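You operate a simulated robot arm through the tools that you are given. There is no shell and no other tool.

You are at the controls of a simulated robot arm. One attempt, no reset.

## Task
Unload the green carrier: cracked bottle to the red rack, scan the others.
Fine: the two sound bottles are scanned and go in the grey rack; the cracked one is not scanned.

It is judged by the outcome, as a careful person would: the job done as asked, and still so three seconds after it is handed in. It fails if anything else is knocked over, pushed out of place, dropped, spilled or broken.

## Robot
A 6-joint arm with a three-finger gripper, fixed in place. Base frame: the origin is at the foot of the arm, x ahead of it, y to its left, z up; the work surface is at about z = 850. Units: mm, degrees, N and s.
Its first joint turns from -166.0 to 166.0 degrees. Payload 4.89 kg.
The TCP is the grasp point between the finger pads, 30 mm short of the fingertips. In the tool frame z runs along the fingers and y along their closing line. Largest opening 164 mm; the body of the gripper starts 125 mm behind the TCP.
Orientation is that of the tool frame in the base frame, as a unit quaternion [w, x, y, z]. With the fingers straight down and closing along the base's y, the tool's x points along the base's -x, its y along +y and its z along -z.

## Interface
- The arm moves only by the tool move_arm. Its argument "increments" is a list of rows, each an object of numbers (a shift or turn left out is 0, a gripper value left out holds the last): "dx", "dy", "dz": the shift along the tool's x, y, z in mm; "rx", "ry", "rz": the turn, a rotation vector about the tool's x, y, z in degrees; "hand": the gripper command, from -1 (shut) to 1 (fully open), values between in proportion. In form: [{"dx": .., "dy": .., "dz": .., "rx": .., "ry": .., "rz": .., "hand": ..}, ...]. A call has 1 to 20 rows; each row shifts and turns the commanded pose from where the row before left it, along the tool's axes as they then stand. Each row takes 0.2 s and may step no farther than 50 mm and 8.6 degrees from the row before; otherwise, or with a gripper value out of range, the whole call is refused. A pose out of reach is approached as far as the arm can. The call stops where the force on the tool passes 40 N (or 10 N more than at its start, if that is more) or the arm is blocked; 0.2 s more then pass. Each finger travels about 108 mm/s and halts on what it meets, pressing with about 20 N; the grip force reading is that of the motor and also rises with nothing between the fingers. The clock runs only during rows and for 0.2 s after the last one: add rows that do not move to give the fingers time. It gives the time, the measured TCP pose, the force on the tool (base axes), the opening and the grip force at its end, in the units of the frame above (readings bear some noise), with the torque about the TCP (base axes, N m) and any sound that the robot's microphone picked up, and new pictures: "show" is both (left out), scene, wrist or none.
- Cameras (640 x 400 px; columns grow to the right, rows downward): "scene" is fixed at [219, 499.1, 1606.4]; the picture's right is [-0.83, -0.56, 0.00], its down [-0.33, 0.49, -0.80] and it looks along [0.45, -0.67, -0.60] (base axes); focal length 309 px, centre (320, 200). "wrist" rides on the gripper at [76, -2, -152] in the tool frame; the picture's right is [0.02, 1.00, 0.00], its down [-0.88, 0.02, -0.47] and it looks along [-0.47, 0.01, 0.88] (tool axes); focal length 247 px, centre (320, 200). There is no depth. A picture from a camera that has moved, and an enlarged one, comes with that camera's place and axes in the base frame and with its lens.
- slide_trunk(by): slides the trunk up (or, below 0, down) by that many mm; the arm rides with it, the base frame stays. It gives what a move gives, with no picture.
- close_up(camera, box): a new picture of the part [left, top, right, bottom] of that camera's present view, enlarged. No time passes.
- close_job(): hands the job in; it is judged then, once.

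Nothing tells you positions but the pictures and the camera data. Unless the task says otherwise, let go and move clear before handing in.

The tools are called after "Emit:" as a command line: name --argument value ..., lists and objects as JSON in quotes. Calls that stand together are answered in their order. move_arm: Moves the arm, as the interface text tells. Its arguments: {"type":"object","properties":{"increments":{"type":"array","items":{"type":"object","properties":{"dx":{"type":"number"},"dy":{"type":"number"},"dz":{"type":"number"},"rx":{"type":"number"},"ry":{"type":"number"},"rz":{"type":"number"},"hand":{"type":"number"}}}},"show":{"type":"string","enum":["both","scene","wrist","none"]}},"required":["increments"]} The other tools are called the same way: slide_trunk (by) slides the trunk up or down; close_up (camera, box) takes an enlarged picture of a part of a camera's view; close_job () hands the job in.

At the start:

```text
time_s: 0.0
ee_pos: [610.0, -161.2, 1241.6]
tcp_rot: [0.001, 0.001, 1.0, 0.0]
contact_force: [-0.1, 0.9, -0.7]
ft_torque: [0.0, 0.05, 0.02]
finger_gap: 164.2
grasp_force: 0.2
trunk travel left (down, up): [-175.0, 215.0]
```

scene: 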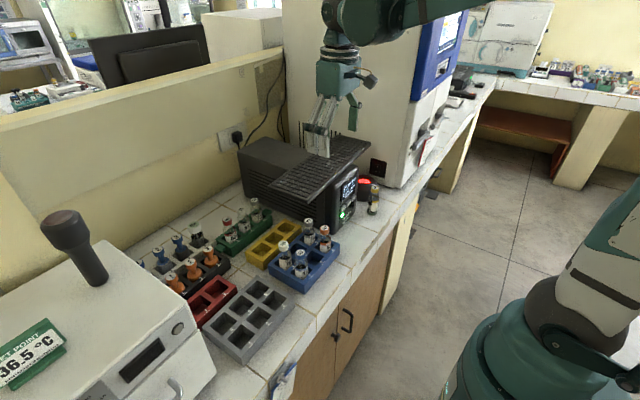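
wrist: 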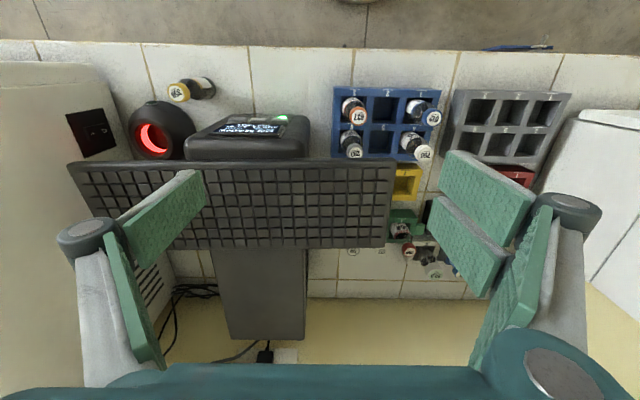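

I see a bench with a green carrier (three vials), blue, yellow, red and grey racks, and a scanner with a red glow. I'll take close-ups first to find the cracked bottle and locate everything.

Emit:
close_up --camera "scene" --box '[130, 180, 290, 280]'

Emit:
close_up --camera "scene" --box '[210, 190, 290, 240]'

Emit:
close_up --camera "scene" --box '[320, 150, 416, 210]'

Emit:
close_up --camera "scene" --box '[180, 220, 340, 320]'

Emit:
close_up --camera "wrist" --box '[320, 70, 600, 245]'

Emit:
close_up --camera "wrist" --box '[60, 70, 320, 232]'

```text
4.00 times, centred on (210, 230) of scene
camera zoom: at [219.0, 499.1, 1606.4], right [-0.83, -0.56, 0.0], down [-0.33, 0.49, -0.8], along [0.45, -0.67, -0.6], focal length 1234 px, centre (760, 80)
```

zoom: 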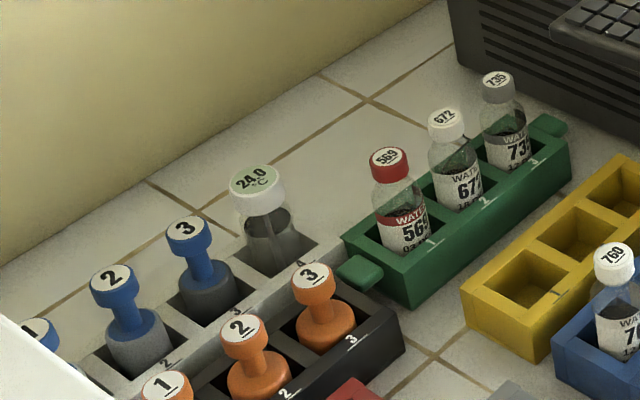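

```text
8.00 times, centred on (250, 215) of scene
camera zoom: at [219.0, 499.1, 1606.4], right [-0.83, -0.56, 0.0], down [-0.33, 0.49, -0.8], along [0.45, -0.67, -0.6], focal length 2468 px, centre (880, 80)
```

zoom: 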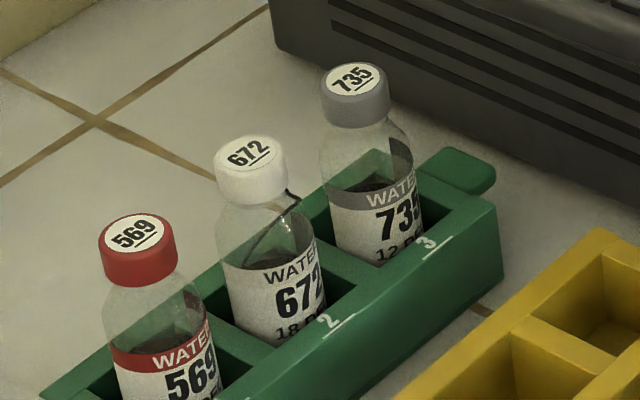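

```text
6.67 times, centred on (368, 180) of scene
camera zoom: at [219.0, 499.1, 1606.4], right [-0.83, -0.56, 0.0], down [-0.33, 0.49, -0.8], along [0.45, -0.67, -0.6], focal length 2057 px, centre (0, 333)
```

zoom: 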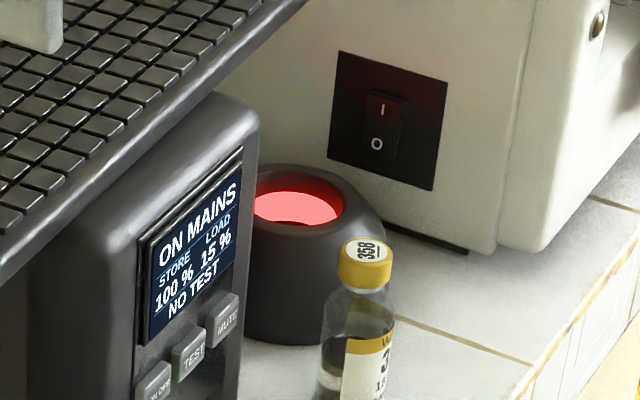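

```text
4.00 times, centred on (260, 270) of scene
camera zoom: at [219.0, 499.1, 1606.4], right [-0.83, -0.56, 0.0], down [-0.33, 0.49, -0.8], along [0.45, -0.67, -0.6], focal length 1234 px, centre (560, -80)
```

zoom: 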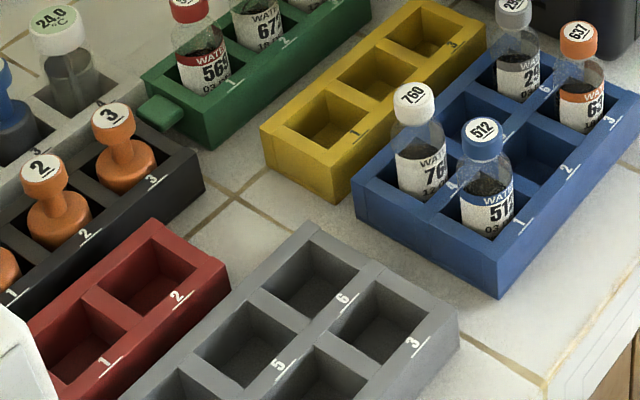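

```text
2.29 times, centred on (460, 158) of wrist
camera zoom: at [533.8, -162.0, 1394.7], right [-0.02, 1.0, 0.0], down [0.88, 0.02, 0.47], along [0.47, 0.01, -0.88], focal length 564 px, centre (0, 297)
```

zoom: 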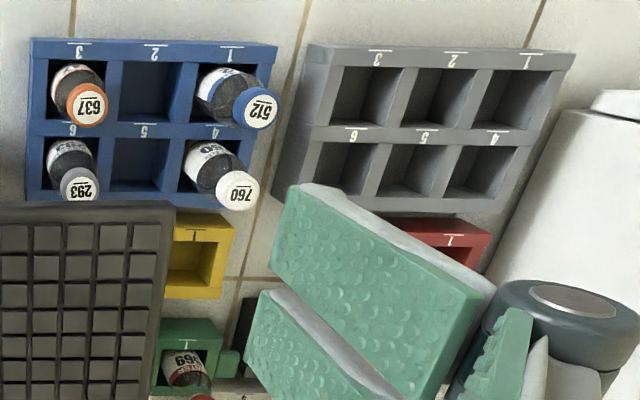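

```text
2.46 times, centred on (190, 151) of wrist
camera zoom: at [533.8, -162.0, 1394.7], right [-0.02, 1.0, 0.0], down [0.88, 0.02, 0.47], along [0.47, 0.01, -0.88], focal length 608 px, centre (640, 321)
```

zoom: 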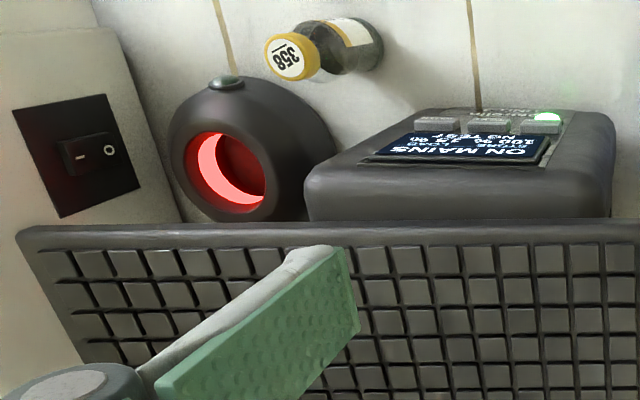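

The cracked one looks like 672 (a dark line at its shoulder), but I want a closer look at that and at the scanner, which seems to sit near the corner of a keyboard lying on the UPS. I'll first move high and back to view the scanner.

Emit:
move_arm --increments '[{"dx": 25, "dy": -42}, {"dx": 25, "dy": -42}, {"dx": 25, "dy": -42}, {"dx": 25, "dy": -42}, {"dx": 25, "dy": -42}, {"dx": 25, "dy": -42}, {"dx": 0, "dy": 0}]'

```text
time_s: 1.6
ee_pos: [458.7, -414.3, 1243.2]
tcp_rot: [-0.001, 0.0, 1.0, 0.0]
contact_force: [0.7, 0.0, 1.4]
ft_torque: [0.05, 0.0, -0.06]
finger_gap: 163.9
grasp_force: 0.1
trunk travel left (down, up): [-175.0, 215.0]
camera wrist: at [383.2, -415.8, 1396.8], right [-0.02, 1.0, 0.0], down [0.88, 0.02, 0.47], along [0.47, 0.01, -0.88], focal length 247 px, centre (320, 200)
```

scene: 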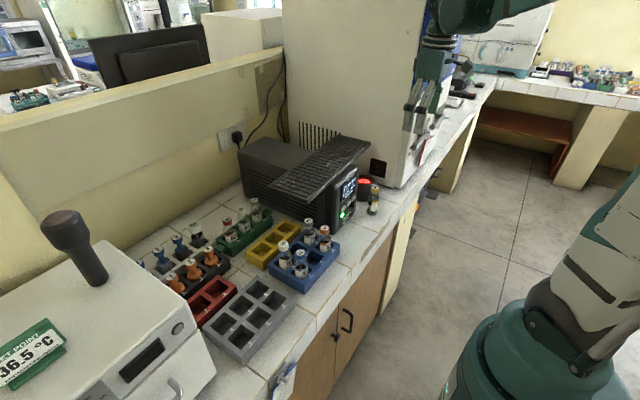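
wrist: 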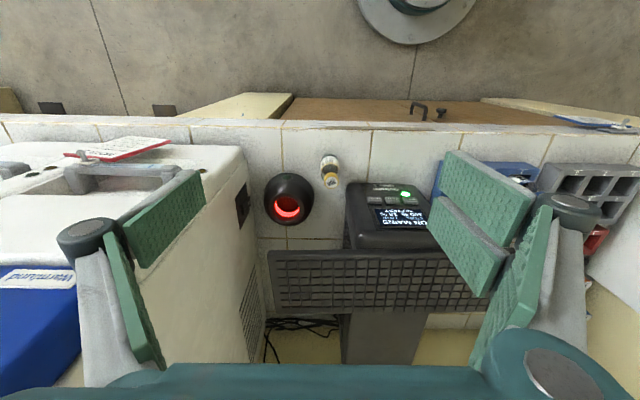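

The scanner is clearer now; I'll zoom in on it and the surrounding keyboard, UPS and scene view.

Emit:
close_up --camera "wrist" --box '[240, 140, 400, 240]'

Emit:
close_up --camera "wrist" --box '[200, 140, 520, 340]'

Emit:
close_up --camera "scene" --box '[230, 110, 420, 230]'

Emit:
close_up --camera "scene" --box '[340, 160, 404, 200]'

```text
4.00 times, centred on (320, 190) of wrist
camera zoom: at [383.2, -415.8, 1396.8], right [-0.02, 1.0, 0.0], down [0.88, 0.02, 0.47], along [0.47, 0.01, -0.88], focal length 988 px, centre (320, 240)
```

zoom: 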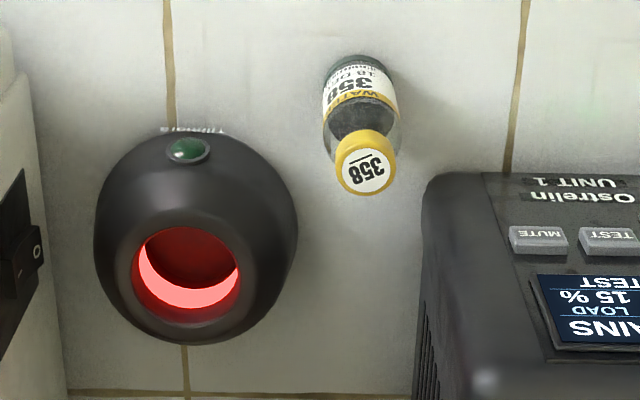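

```text
2.00 times, centred on (360, 240) of wrist
camera zoom: at [383.2, -415.8, 1396.8], right [-0.02, 1.0, 0.0], down [0.88, 0.02, 0.47], along [0.47, 0.01, -0.88], focal length 494 px, centre (240, 120)
```

zoom: 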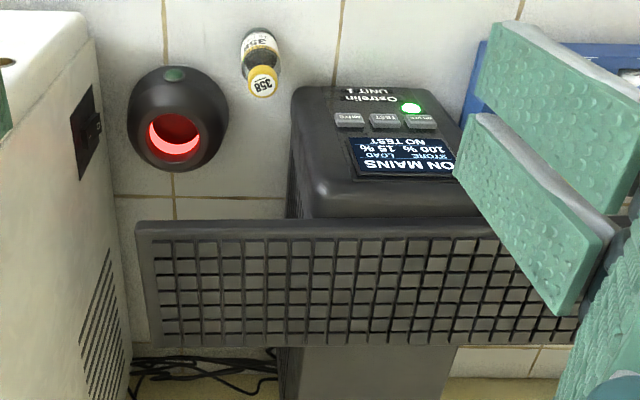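

```text
3.33 times, centred on (325, 170) of scene
camera zoom: at [219.0, 499.1, 1606.4], right [-0.83, -0.56, 0.0], down [-0.33, 0.49, -0.8], along [0.45, -0.67, -0.6], focal length 1029 px, centre (303, 300)
```

zoom: 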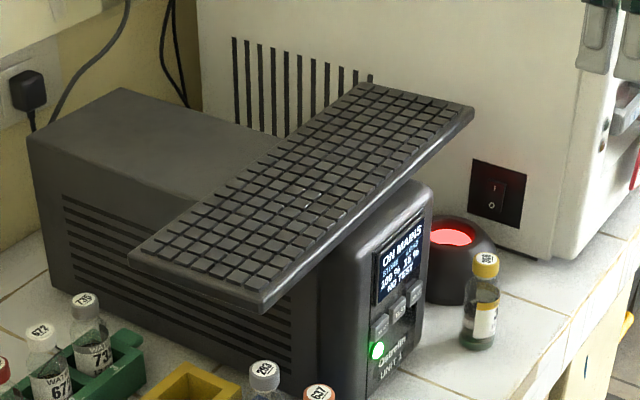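

```text
10.00 times, centred on (372, 180) of scene
camera zoom: at [219.0, 499.1, 1606.4], right [-0.83, -0.56, 0.0], down [-0.33, 0.49, -0.8], along [0.45, -0.67, -0.6], focal length 3086 px, centre (-200, 400)
```

zoom: 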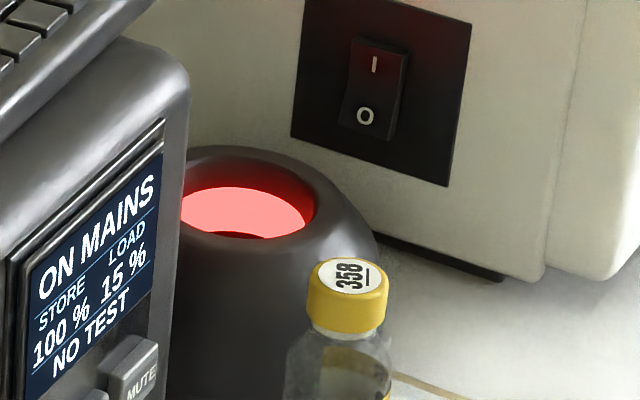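

The scanner is an upright well, its mouth around (660, -485, 917), and the keyboard's corner overhangs its far half at z≈1076, so I must come in from the robot side with a tilted tool and the bottle upright. Next I look at the carrier and racks from above.

Emit:
move_arm --increments '[{"dx": -15, "dy": 47}, {"dx": -15, "dy": 47}, {"dx": -15, "dy": 47}, {"dx": -15, "dy": 47}, {"dx": -15, "dy": 47}, {"dx": -15, "dy": 47}, {"dx": -15, "dy": 47}, {"dx": -15, "dy": 47}, {"dx": -15, "dy": 47}, {"dx": -15, "dy": 47}, {"dx": 0, "dy": 0}]'

```text
time_s: 4.0
ee_pos: [611.9, 55.6, 1242.9]
tcp_rot: [0.0, 0.0, 1.0, 0.0]
contact_force: [0.1, -0.3, 0.3]
ft_torque: [-0.01, 0.13, 0.0]
finger_gap: 163.9
grasp_force: 0.0
trunk travel left (down, up): [-175.0, 215.0]
camera wrist: at [534.9, 55.3, 1395.3], right [-0.02, 1.0, 0.0], down [0.88, 0.02, 0.47], along [0.47, 0.01, -0.88], focal length 247 px, centre (320, 200)
```

scene: 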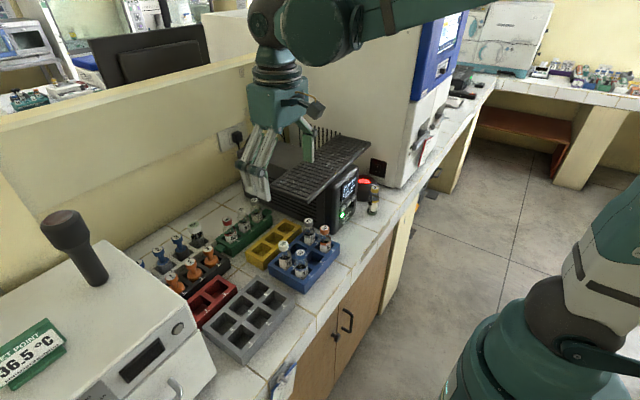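
wrist: 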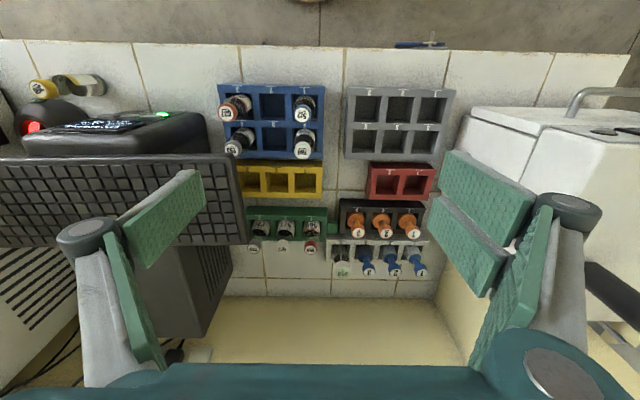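

Emit:
close_up --camera "wrist" --box '[230, 180, 350, 255]'

Emit:
close_up --camera "wrist" --box '[210, 70, 466, 230]'

Emit:
close_up --camera "wrist" --box '[225, 150, 465, 300]'

```text
5.33 times, centred on (290, 218) of wrist
camera zoom: at [534.9, 55.3, 1395.3], right [-0.02, 1.0, 0.0], down [0.88, 0.02, 0.47], along [0.47, 0.01, -0.88], focal length 1317 px, centre (480, 107)
```

zoom: 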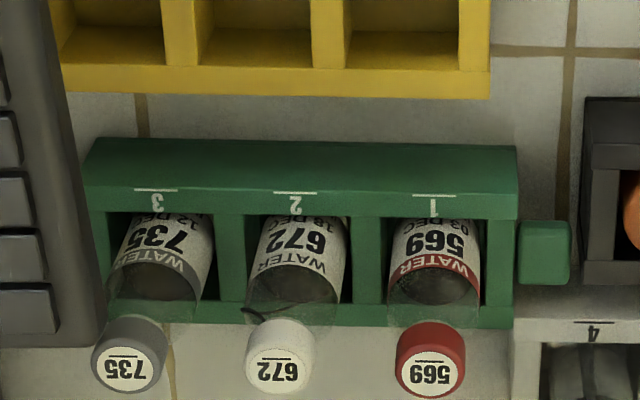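

```text
2.50 times, centred on (338, 150) of wrist
camera zoom: at [534.9, 55.3, 1395.3], right [-0.02, 1.0, 0.0], down [0.88, 0.02, 0.47], along [0.47, 0.01, -0.88], focal length 617 px, centre (275, 325)
```

zoom: 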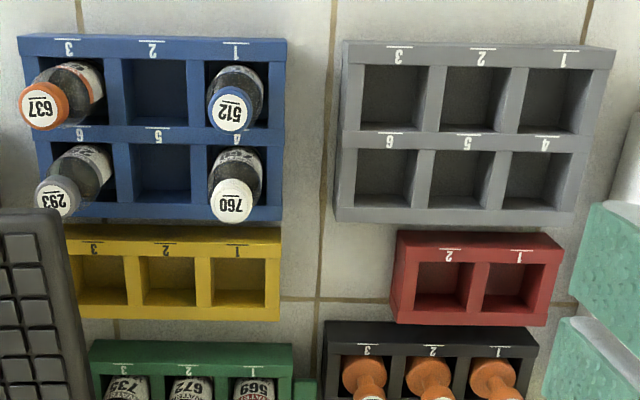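

```text
2.67 times, centred on (345, 225) of wrist
camera zoom: at [534.9, 55.3, 1395.3], right [-0.02, 1.0, 0.0], down [0.88, 0.02, 0.47], along [0.47, 0.01, -0.88], focal length 659 px, centre (253, 133)
```

zoom: 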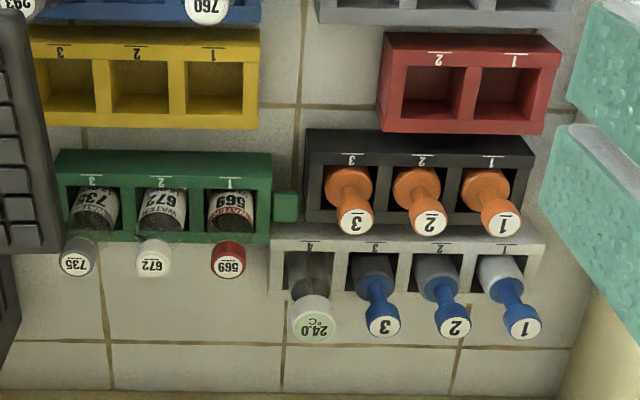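

The crack shows on 672's shoulder from this view too, so 569 and 735 look sound (I'll recheck close up). Caps are at about (877, 43/-17/-76), top z≈982; I'll now turn the tool 90° and tilt it 40° (leaning to +y, clear of the keyboard), narrowing the gripper.

Emit:
move_arm --increments '[{"rz": 8.182, "hand": -0.27}, {"rz": 8.182}, {"rz": 8.182}, {"rz": 8.182}, {"rz": 8.182}, {"rz": 8.182}, {"rz": 8.182}, {"rz": 8.182}, {"rz": 8.182}, {"rz": 8.182}, {"rz": 8.18}, {"ry": -8}, {"ry": -8}, {"ry": -8}, {"ry": -8}, {"ry": -8}, {}]'

```text
time_s: 7.6
ee_pos: [610.2, 57.6, 1241.9]
tcp_rot: [0.243, 0.664, 0.664, -0.243]
contact_force: [-0.3, 0.9, -0.5]
ft_torque: [-0.06, 0.03, -0.08]
finger_gap: 59.8
grasp_force: 0.0
trunk travel left (down, up): [-175.0, 215.0]
camera wrist: at [608.4, 214.5, 1309.3], right [1.0, 0.02, -0.01], down [0.02, -0.37, 0.93], along [0.01, -0.93, -0.37], focal length 247 px, centre (320, 200)
```

scene: 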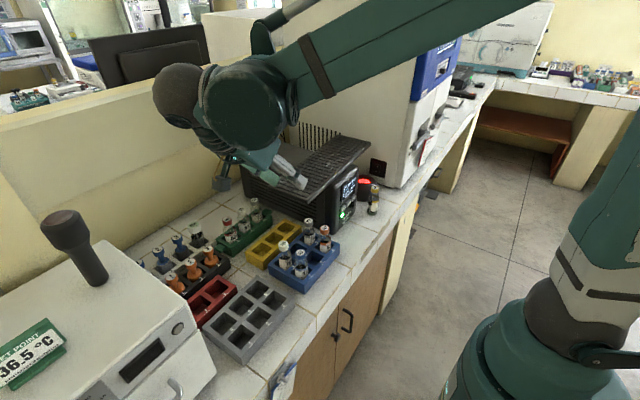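
wrist: 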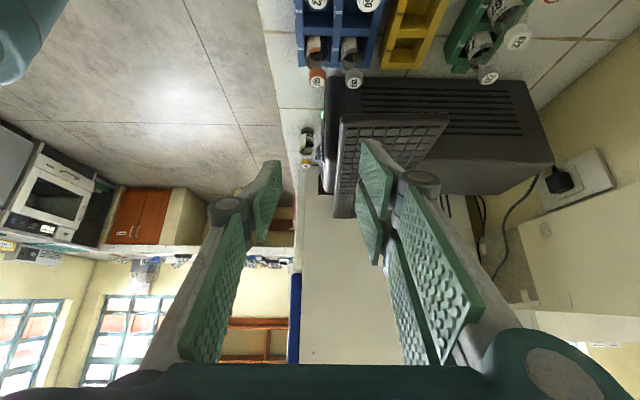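

The tilt works. I'll zoom to measure the keyboard edge and UPS heights from this side view.

Emit:
close_up --camera "wrist" --box '[290, 70, 450, 220]'

Emit:
close_up --camera "wrist" --box '[430, 0, 558, 100]'

```text
2.67 times, centred on (370, 145) of wrist
camera zoom: at [608.4, 214.5, 1309.3], right [1.0, 0.02, -0.01], down [0.02, -0.37, 0.93], along [0.01, -0.93, -0.37], focal length 659 px, centre (187, 347)
```

zoom: 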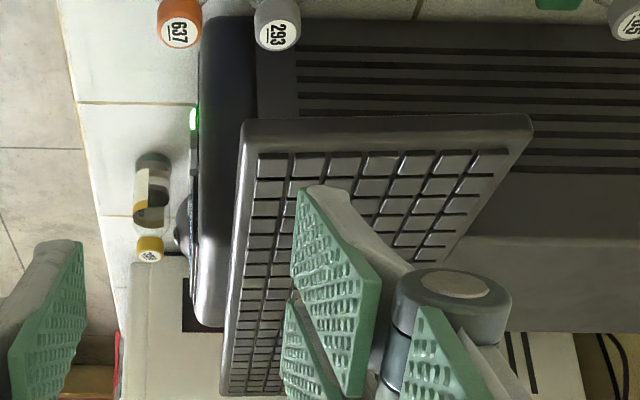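

```text
4.00 times, centred on (494, 50) of wrist
camera zoom: at [608.4, 214.5, 1309.3], right [1.0, 0.02, -0.01], down [0.02, -0.37, 0.93], along [0.01, -0.93, -0.37], focal length 988 px, centre (-376, 800)
```

zoom: 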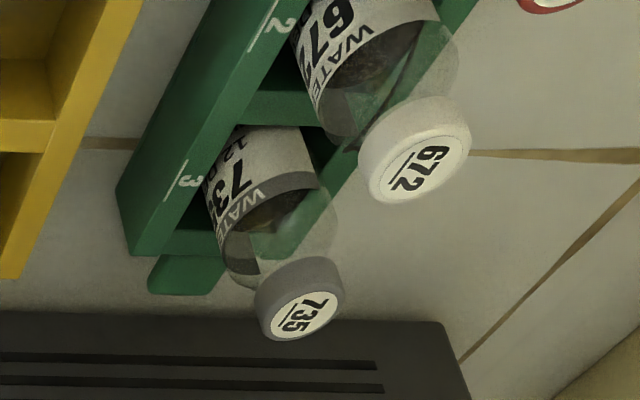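

The keyboard lies at z≈1070–1089, x≈640–788, with its end at y≈-58. I'll move to just above and in front of bottle 569 for a precise look.

Emit:
move_arm --increments '[{"dx": 22.7, "dy": 38.1, "dz": 11.1}, {"dx": 22.7, "dy": 38.1, "dz": 11.1}, {"dx": 22.7, "dy": 38.1, "dz": 11.1}, {"dx": 22.7, "dy": 38.1, "dz": 11.1}, {"dx": 22.7, "dy": 38.1, "dz": 11.1}, {"dx": 22.7, "dy": 38.1, "dz": 11.1}, {"dx": 22.7, "dy": 38.1, "dz": 11.1}, {}]'

```text
time_s: 9.4
ee_pos: [875.3, 130.1, 1081.6]
tcp_rot: [0.241, 0.665, 0.664, -0.243]
contact_force: [-0.2, -0.3, -1.0]
ft_torque: [-0.1, 0.11, -0.09]
finger_gap: 59.6
grasp_force: 0.0
trunk travel left (down, up): [-175.0, 215.0]
camera wrist: at [874.1, 286.5, 1149.9], right [1.0, 0.02, -0.01], down [0.02, -0.37, 0.93], along [0.01, -0.93, -0.37], focal length 247 px, centre (320, 200)
```

scene: 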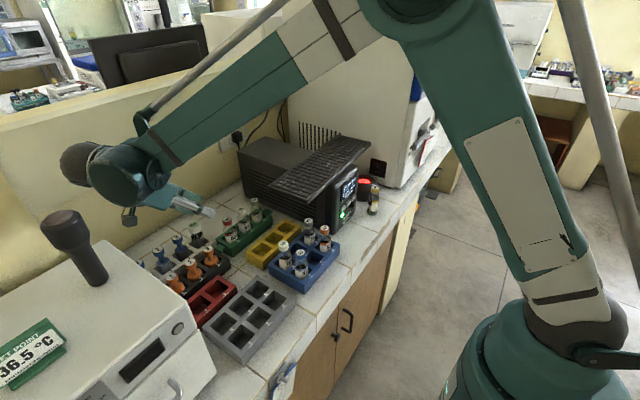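
wrist: 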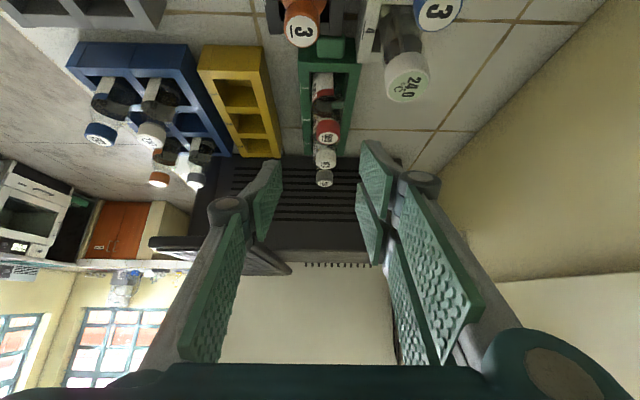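

Emit:
close_up --camera "wrist" --box '[270, 30, 390, 200]'

Emit:
close_up --camera "wrist" --box '[290, 80, 370, 190]'

Emit:
close_up --camera "scene" --box '[120, 150, 290, 260]'

```text
2.35 times, centred on (330, 115) of wrist
camera zoom: at [874.1, 286.5, 1149.9], right [1.0, 0.02, -0.01], down [0.02, -0.37, 0.93], along [0.01, -0.93, -0.37], focal length 581 px, centre (296, 400)
```

zoom: 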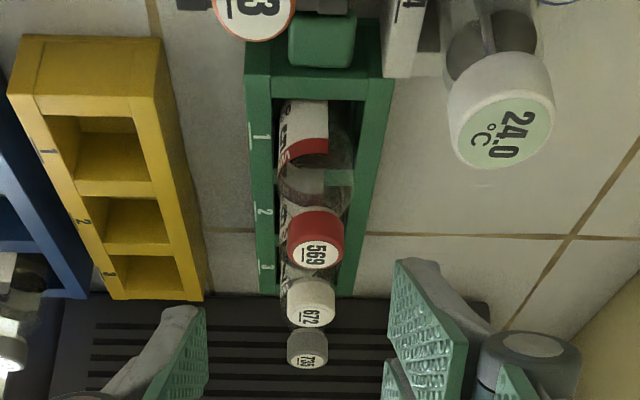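

```text
3.64 times, centred on (330, 135) of wrist
camera zoom: at [874.1, 286.5, 1149.9], right [1.0, 0.02, -0.01], down [0.02, -0.37, 0.93], along [0.01, -0.93, -0.37], focal length 898 px, centre (284, 436)
```

zoom: 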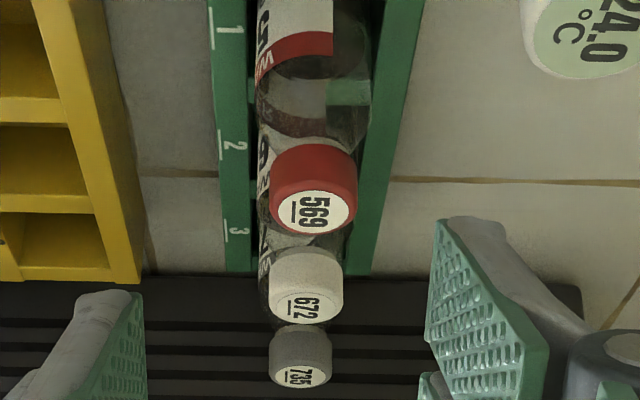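

```text
3.64 times, centred on (205, 205) of scene
camera zoom: at [219.0, 499.1, 1606.4], right [-0.83, -0.56, 0.0], down [-0.33, 0.49, -0.8], along [0.45, -0.67, -0.6], focal length 1122 px, centre (738, 182)
```

zoom: 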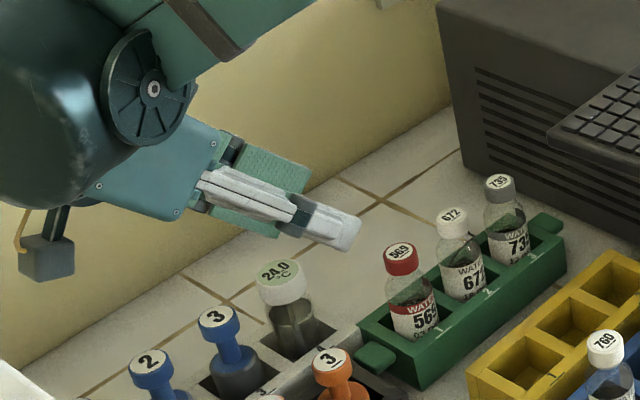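

Refined from two views: caps at x≈884, y≈42.5 / -17 / -78, top z≈972. I'll hover directly above 569 and check alignment before descending.

Emit:
move_arm --increments '[{"dx": -11.3, "dy": 3, "dz": 31.9}, {"dx": -11.3, "dy": 3, "dz": 31.9}, {"dx": -11.3, "dy": 3, "dz": 31.9}, {}]'

Emit:
close_up --camera "wrist" --box '[220, 100, 420, 300]'

Emit:
close_up --camera "scene" --box '[160, 150, 290, 250]'

```text
time_s: 10.4
ee_pos: [883.0, 41.6, 1028.7]
tcp_rot: [0.242, 0.665, 0.664, -0.242]
contact_force: [0.6, 0.5, -0.1]
ft_torque: [0.01, 0.04, -0.03]
finger_gap: 59.9
grasp_force: 0.0
trunk travel left (down, up): [-175.0, 215.0]
camera wrist: at [883.2, 198.3, 1096.2], right [1.0, 0.02, -0.01], down [0.02, -0.37, 0.93], along [0.01, -0.93, -0.37], focal length 247 px, centre (320, 200)
```

scene: 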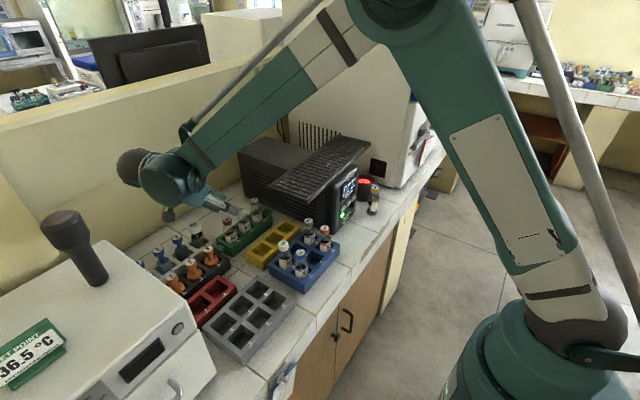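
wrist: 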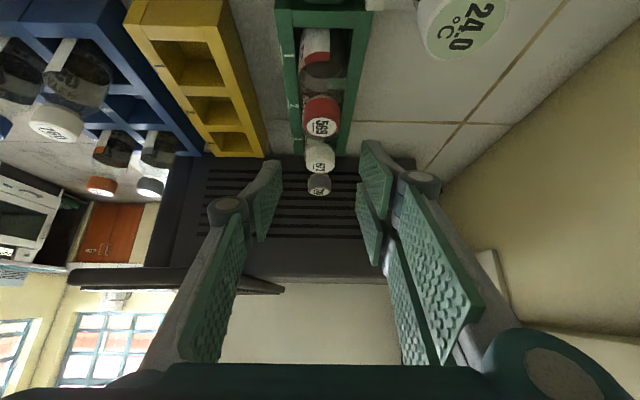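

```text
2.00 times, centred on (320, 200) of wrist
camera zoom: at [883.2, 198.3, 1096.2], right [1.0, 0.02, -0.01], down [0.02, -0.37, 0.93], along [0.01, -0.93, -0.37], focal length 494 px, centre (320, 200)
```

zoom: 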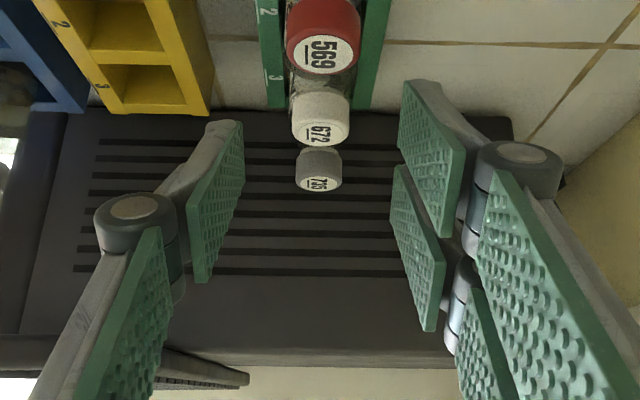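

```text
4.00 times, centred on (225, 200) of scene
camera zoom: at [219.0, 499.1, 1606.4], right [-0.83, -0.56, 0.0], down [-0.33, 0.49, -0.8], along [0.45, -0.67, -0.6], focal length 1234 px, centre (700, 200)
```

zoom: 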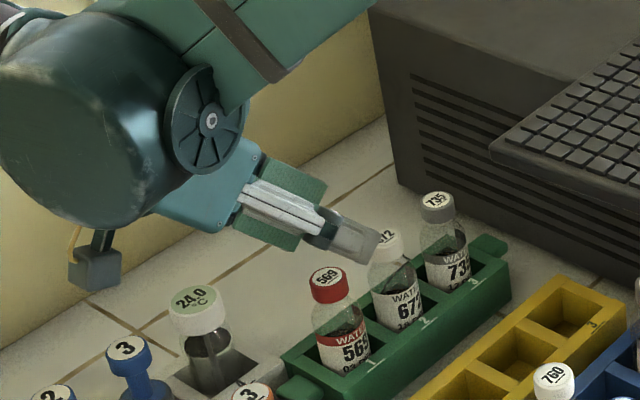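

Alignment looks right within a few mm (cap estimated at (885.5, 44)). Descending around the cap with the opening still at 60 mm.

Emit:
move_arm --increments '[{"dx": 10.5, "dy": 0.5, "dz": 11.75}, {"dx": 10.5, "dy": 0.5, "dz": 11.75}, {"dx": 10.5, "dy": 0.5, "dz": 11.75}, {"dx": 10.5, "dy": 0.5, "dz": 11.75}, {}]'

Emit:
close_up --camera "wrist" --box '[220, 50, 420, 250]'

Emit:
close_up --camera "scene" --box '[190, 180, 270, 240]'

```text
time_s: 11.6
ee_pos: [886.9, 42.8, 964.1]
tcp_rot: [0.242, 0.664, 0.664, -0.243]
contact_force: [0.1, -0.3, 0.6]
ft_torque: [-0.06, 0.06, -0.04]
finger_gap: 59.7
grasp_force: 0.1
trunk travel left (down, up): [-175.0, 215.0]
camera wrist: at [886.2, 199.5, 1033.3], right [1.0, 0.02, -0.01], down [0.02, -0.37, 0.93], along [0.01, -0.93, -0.37], focal length 247 px, centre (320, 200)
```

scene: 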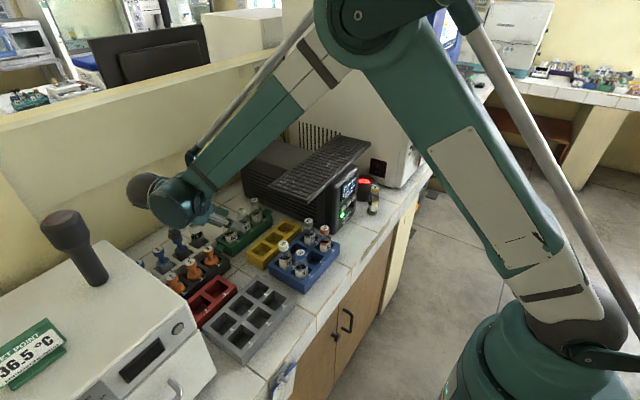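
wrist: 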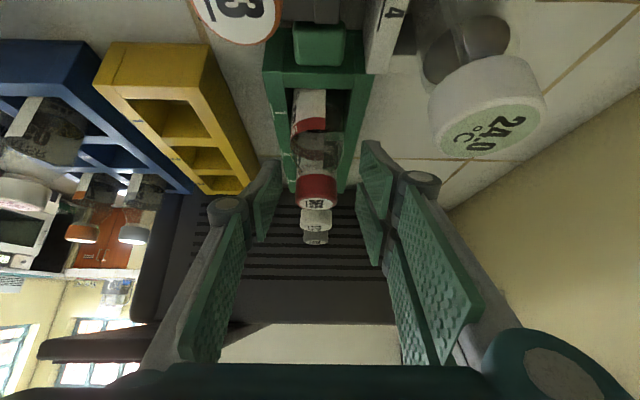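

```text
2.00 times, centred on (320, 150) of wrist
camera zoom: at [886.2, 199.5, 1033.3], right [1.0, 0.02, -0.01], down [0.02, -0.37, 0.93], along [0.01, -0.93, -0.37], focal length 494 px, centre (320, 300)
```

zoom: 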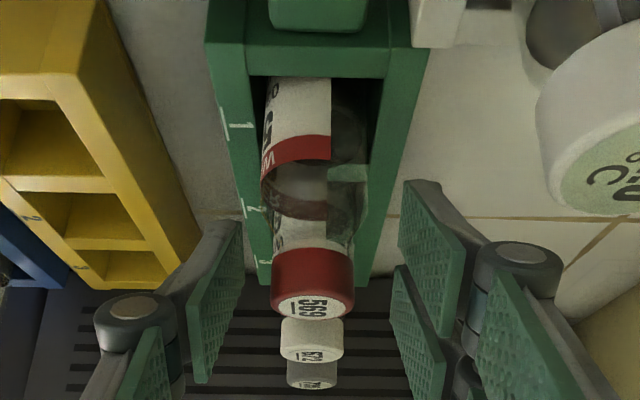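

```text
6.67 times, centred on (230, 210) of scene
camera zoom: at [219.0, 499.1, 1606.4], right [-0.83, -0.56, 0.0], down [-0.33, 0.49, -0.8], along [0.45, -0.67, -0.6], focal length 2057 px, centre (920, 133)
```

zoom: 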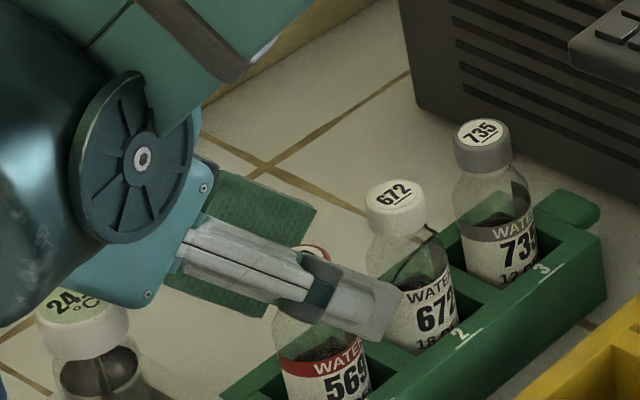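

The TCP sits at the middle of the red cap, about 3 mm off in x. I'll correct that and close on the cap.

Emit:
move_arm --increments '[{"dy": -3}, {"hand": -1}, {}, {}, {}]' --show "wrist"

```text
time_s: 12.8
ee_pos: [884.3, 42.0, 963.6]
tcp_rot: [0.242, 0.664, 0.664, -0.242]
contact_force: [0.8, -1.0, -0.4]
ft_torque: [-0.02, 0.0, 0.0]
finger_gap: 36.9
grasp_force: 20.4
trunk travel left (down, up): [-175.0, 215.0]
camera wrist: at [883.4, 199.3, 1033.4], right [1.0, 0.02, -0.01], down [0.02, -0.37, 0.93], along [0.01, -0.93, -0.37], focal length 247 px, centre (320, 200)
```

wrist: 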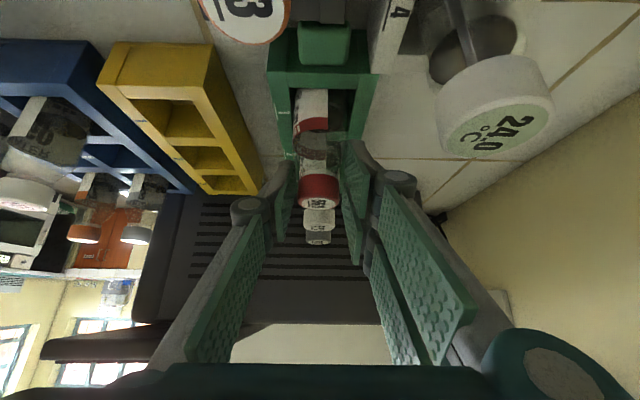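

Emit:
close_up --camera "wrist" --box '[260, 130, 380, 230]'

Emit:
close_up --camera "scene" --box '[200, 190, 270, 240]'

```text
4.00 times, centred on (320, 180) of wrist
camera zoom: at [883.4, 199.3, 1033.4], right [1.0, 0.02, -0.01], down [0.02, -0.37, 0.93], along [0.01, -0.93, -0.37], focal length 988 px, centre (320, 280)
```

zoom: 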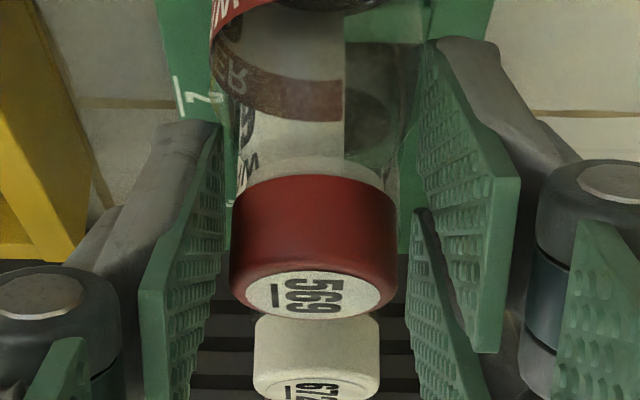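

```text
8.00 times, centred on (235, 215) of scene
camera zoom: at [219.0, 499.1, 1606.4], right [-0.83, -0.56, 0.0], down [-0.33, 0.49, -0.8], along [0.45, -0.67, -0.6], focal length 2468 px, centre (1000, 80)
```

zoom: 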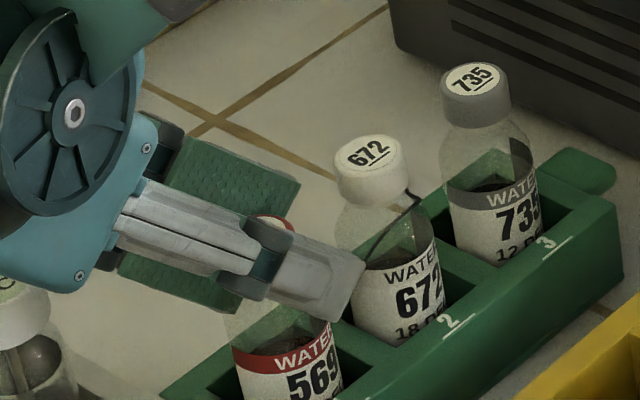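

The 36.9 mm gap means the fingertips have met the bottle's shoulder rather than the cap. I'll reopen, raise 13 mm, and grip the cap proper.

Emit:
move_arm --increments '[{"hand": -0.27}, {}, {"dx": -8.4, "dz": -10}, {}, {"hand": -1}, {}, {}, {}]' --show "wrist"

Emit:
close_up --camera "wrist" --box '[260, 130, 380, 230]'

Emit:
close_up --camera "scene" --box '[200, 190, 270, 240]'

```text
time_s: 14.6
ee_pos: [884.9, 41.7, 978.1]
tcp_rot: [0.24, 0.666, 0.664, -0.243]
contact_force: [3.9, 0.3, 10.2]
ft_torque: [0.02, -0.53, 0.0]
finger_gap: 30.4
grasp_force: 20.0
trunk travel left (down, up): [-175.0, 215.0]
camera wrist: at [883.3, 199.2, 1046.5], right [1.0, 0.02, -0.01], down [0.02, -0.37, 0.93], along [0.01, -0.93, -0.37], focal length 247 px, centre (320, 200)
```

wrist: 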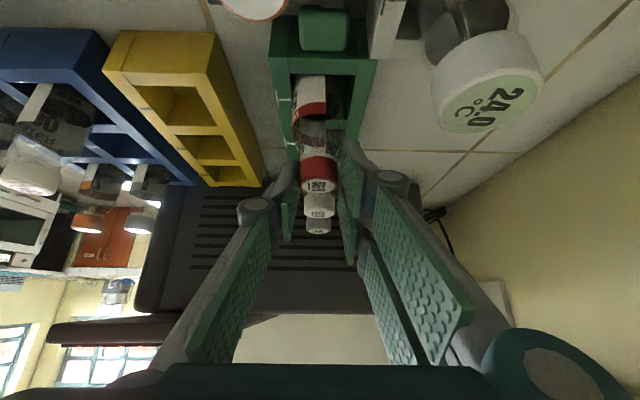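

```text
4.00 times, centred on (320, 180) of wrist
camera zoom: at [883.3, 199.2, 1046.5], right [1.0, 0.02, -0.01], down [0.02, -0.37, 0.93], along [0.01, -0.93, -0.37], focal length 988 px, centre (320, 280)
```

zoom: 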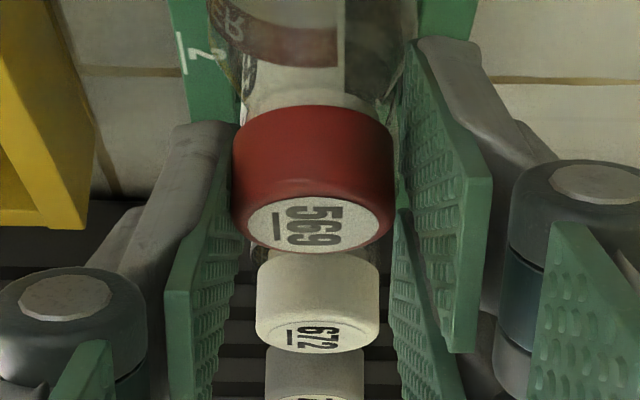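

```text
8.00 times, centred on (235, 215) of scene
camera zoom: at [219.0, 499.1, 1606.4], right [-0.83, -0.56, 0.0], down [-0.33, 0.49, -0.8], along [0.45, -0.67, -0.6], focal length 2468 px, centre (1000, 80)
```

zoom: 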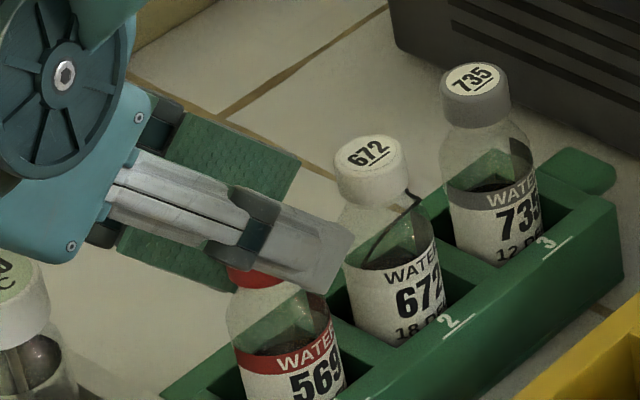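

There is a 10 N upward push, so a finger corner is still wedged on the shoulder slope. I'll reopen and regrip 5 mm higher.

Emit:
move_arm --increments '[{"hand": -0.4}, {}, {"dx": -3.2, "dz": -3.8}, {}, {"hand": -1}, {}, {}, {}]' --show "wrist"

Emit:
close_up --camera "wrist" --box '[260, 130, 380, 230]'

```text
time_s: 16.4
ee_pos: [885.2, 43.6, 984.1]
tcp_rot: [0.242, 0.664, 0.665, -0.242]
contact_force: [3.2, 0.0, 3.8]
ft_torque: [0.07, -0.51, -0.03]
finger_gap: 28.1
grasp_force: 19.5
trunk travel left (down, up): [-175.0, 215.0]
camera wrist: at [883.8, 199.6, 1051.3], right [1.0, 0.02, -0.01], down [0.02, -0.37, 0.93], along [0.01, -0.93, -0.37], focal length 247 px, centre (320, 200)
```

wrist: 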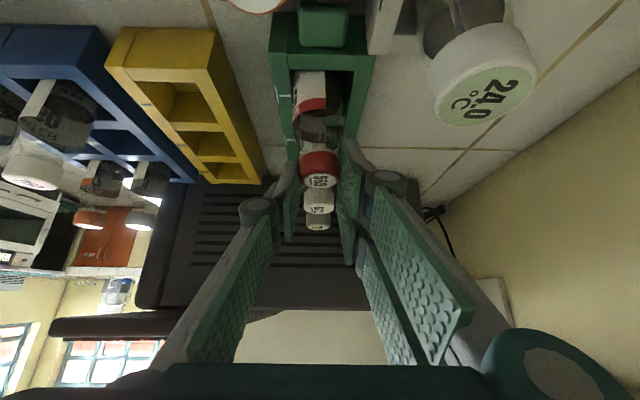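

```text
4.00 times, centred on (320, 180) of wrist
camera zoom: at [883.8, 199.6, 1051.3], right [1.0, 0.02, -0.01], down [0.02, -0.37, 0.93], along [0.01, -0.93, -0.37], focal length 988 px, centre (320, 280)
```

zoom: 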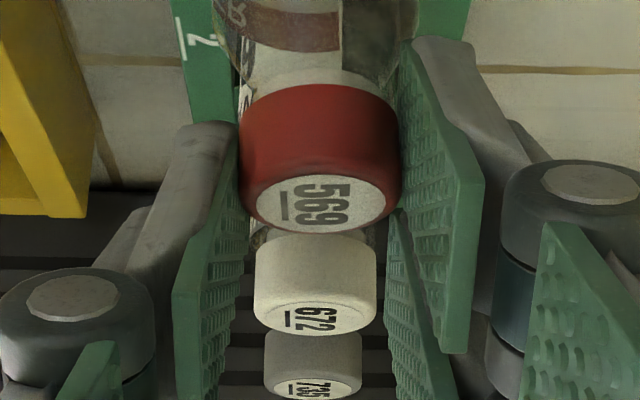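

Now the gap is 28 mm with the fingers flat on the cap. Lifting straight up 100 mm, then inspecting the bottle.

Emit:
move_arm --increments '[{"dx": -6.4, "dz": -7.7}, {"dx": -12.8, "dz": -15.3}, {"dx": -16.1, "dz": -19.2}, {"dx": -16.1, "dz": -19.2}, {"dx": -16.1, "dz": -19.2}, {"dx": -16.1, "dz": -19.2}, {}]'

Emit:
close_up --camera "wrist" --box '[260, 80, 380, 230]'

Emit:
close_up --camera "scene" --box '[190, 150, 280, 240]'

```text
time_s: 18.0
ee_pos: [885.9, 45.3, 1114.8]
tcp_rot: [0.242, 0.665, 0.664, -0.243]
contact_force: [0.1, 0.1, -0.3]
ft_torque: [0.03, -0.03, 0.03]
finger_gap: 28.0
grasp_force: 19.5
trunk travel left (down, up): [-175.0, 215.0]
camera wrist: at [883.6, 201.4, 1182.8], right [1.0, 0.02, -0.01], down [0.02, -0.37, 0.93], along [0.01, -0.93, -0.37], focal length 247 px, centre (320, 200)
```

scene: 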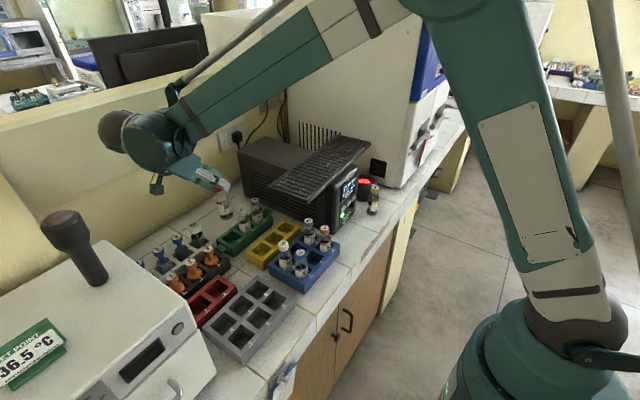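
wrist: 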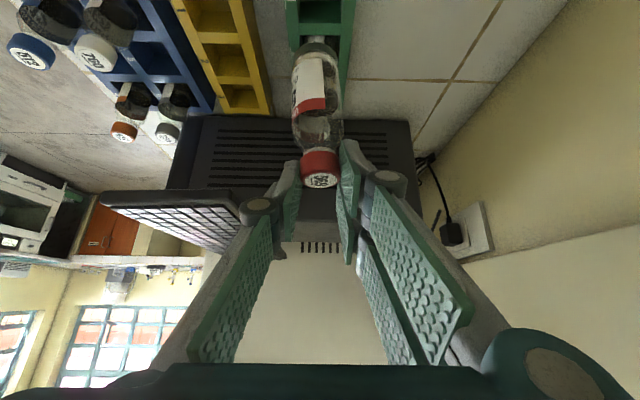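

```text
2.67 times, centred on (320, 155) of wrist
camera zoom: at [883.6, 201.4, 1182.8], right [1.0, 0.02, -0.01], down [0.02, -0.37, 0.93], along [0.01, -0.93, -0.37], focal length 659 px, centre (320, 320)
```

zoom: 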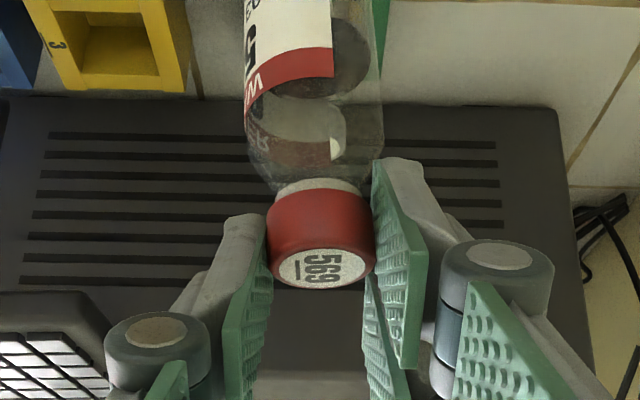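

```text
4.44 times, centred on (235, 195) of scene
camera zoom: at [219.0, 499.1, 1606.4], right [-0.83, -0.56, 0.0], down [-0.33, 0.49, -0.8], along [0.45, -0.67, -0.6], focal length 1371 px, centre (698, 222)
```

zoom: 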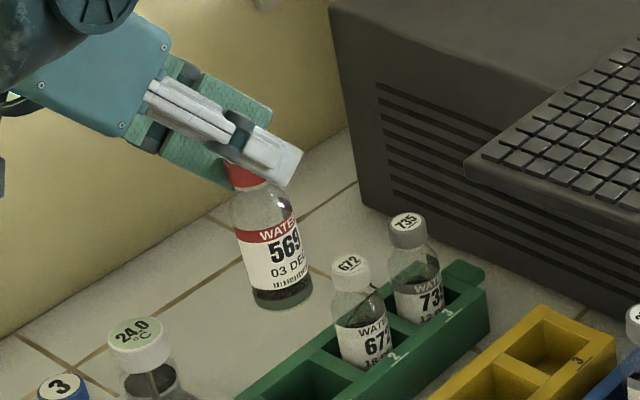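

569 is held upright and clear; its barcode is near the base of the label, so it needs to go into the scanner well. I'll lift higher, move back toward the robot away from the keyboard, then swing the tool so it leans back to -x.

Emit:
move_arm --increments '[{"dx": -26.8, "dz": -31.9}, {"dx": -26.8, "dz": -31.9}, {"dx": -26.8, "dz": -31.9}, {"dy": -40}, {"dy": -48}, {"dy": -48}, {"dy": -48}, {"dy": -48}, {"dy": -48}, {"dy": -46}, {}]' --show "none"

Emit:
move_arm --increments '[{"rx": -5.26, "rz": -6.266}, {"rx": -5.26, "rz": -6.266}, {"rx": -5.26, "rz": -6.266}, {"rx": -5.26, "rz": -6.266}, {"rx": -5.26, "rz": -6.266}, {"rx": -5.26, "rz": -6.266}, {"rx": -5.26, "rz": -6.266}, {"rx": -5.26, "rz": -6.266}, {"rx": -5.26, "rz": -6.266}, {"rx": -5.26, "rz": -6.266}, {"rx": -5.26, "rz": -6.266}, {}]'

```text
time_s: 20.4
ee_pos: [559.0, 42.3, 1237.8]
tcp_rot: [0.242, 0.664, 0.665, -0.241]
contact_force: [-0.7, -0.8, -0.5]
ft_torque: [0.06, -0.13, 0.12]
finger_gap: 28.0
grasp_force: 19.7
trunk travel left (down, up): [-175.0, 215.0]
```

```text
time_s: 23.0
ee_pos: [558.4, 44.1, 1239.3]
tcp_rot: [0.342, 0.0, 0.94, 0.0]
contact_force: [0.1, -0.2, -0.7]
ft_torque: [0.0, -0.02, 0.02]
finger_gap: 27.9
grasp_force: 20.0
trunk travel left (down, up): [-175.0, 215.0]
camera wrist: at [402.5, 42.3, 1307.1], right [-0.02, 1.0, -0.01], down [0.37, 0.02, 0.93], along [0.93, 0.01, -0.37], focal length 247 px, centre (320, 200)
```

scene: 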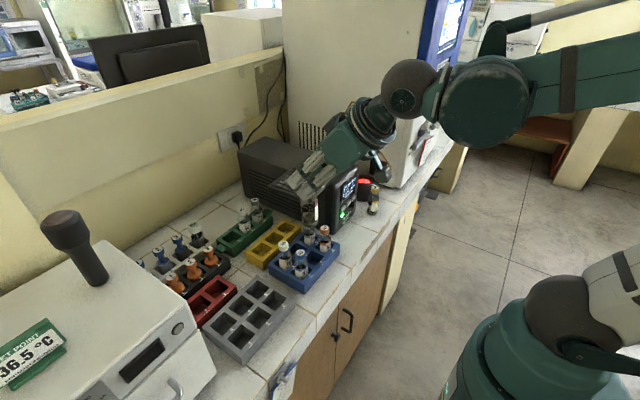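
wrist: 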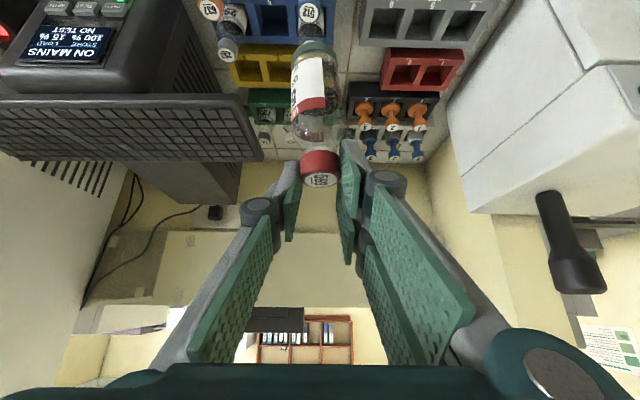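

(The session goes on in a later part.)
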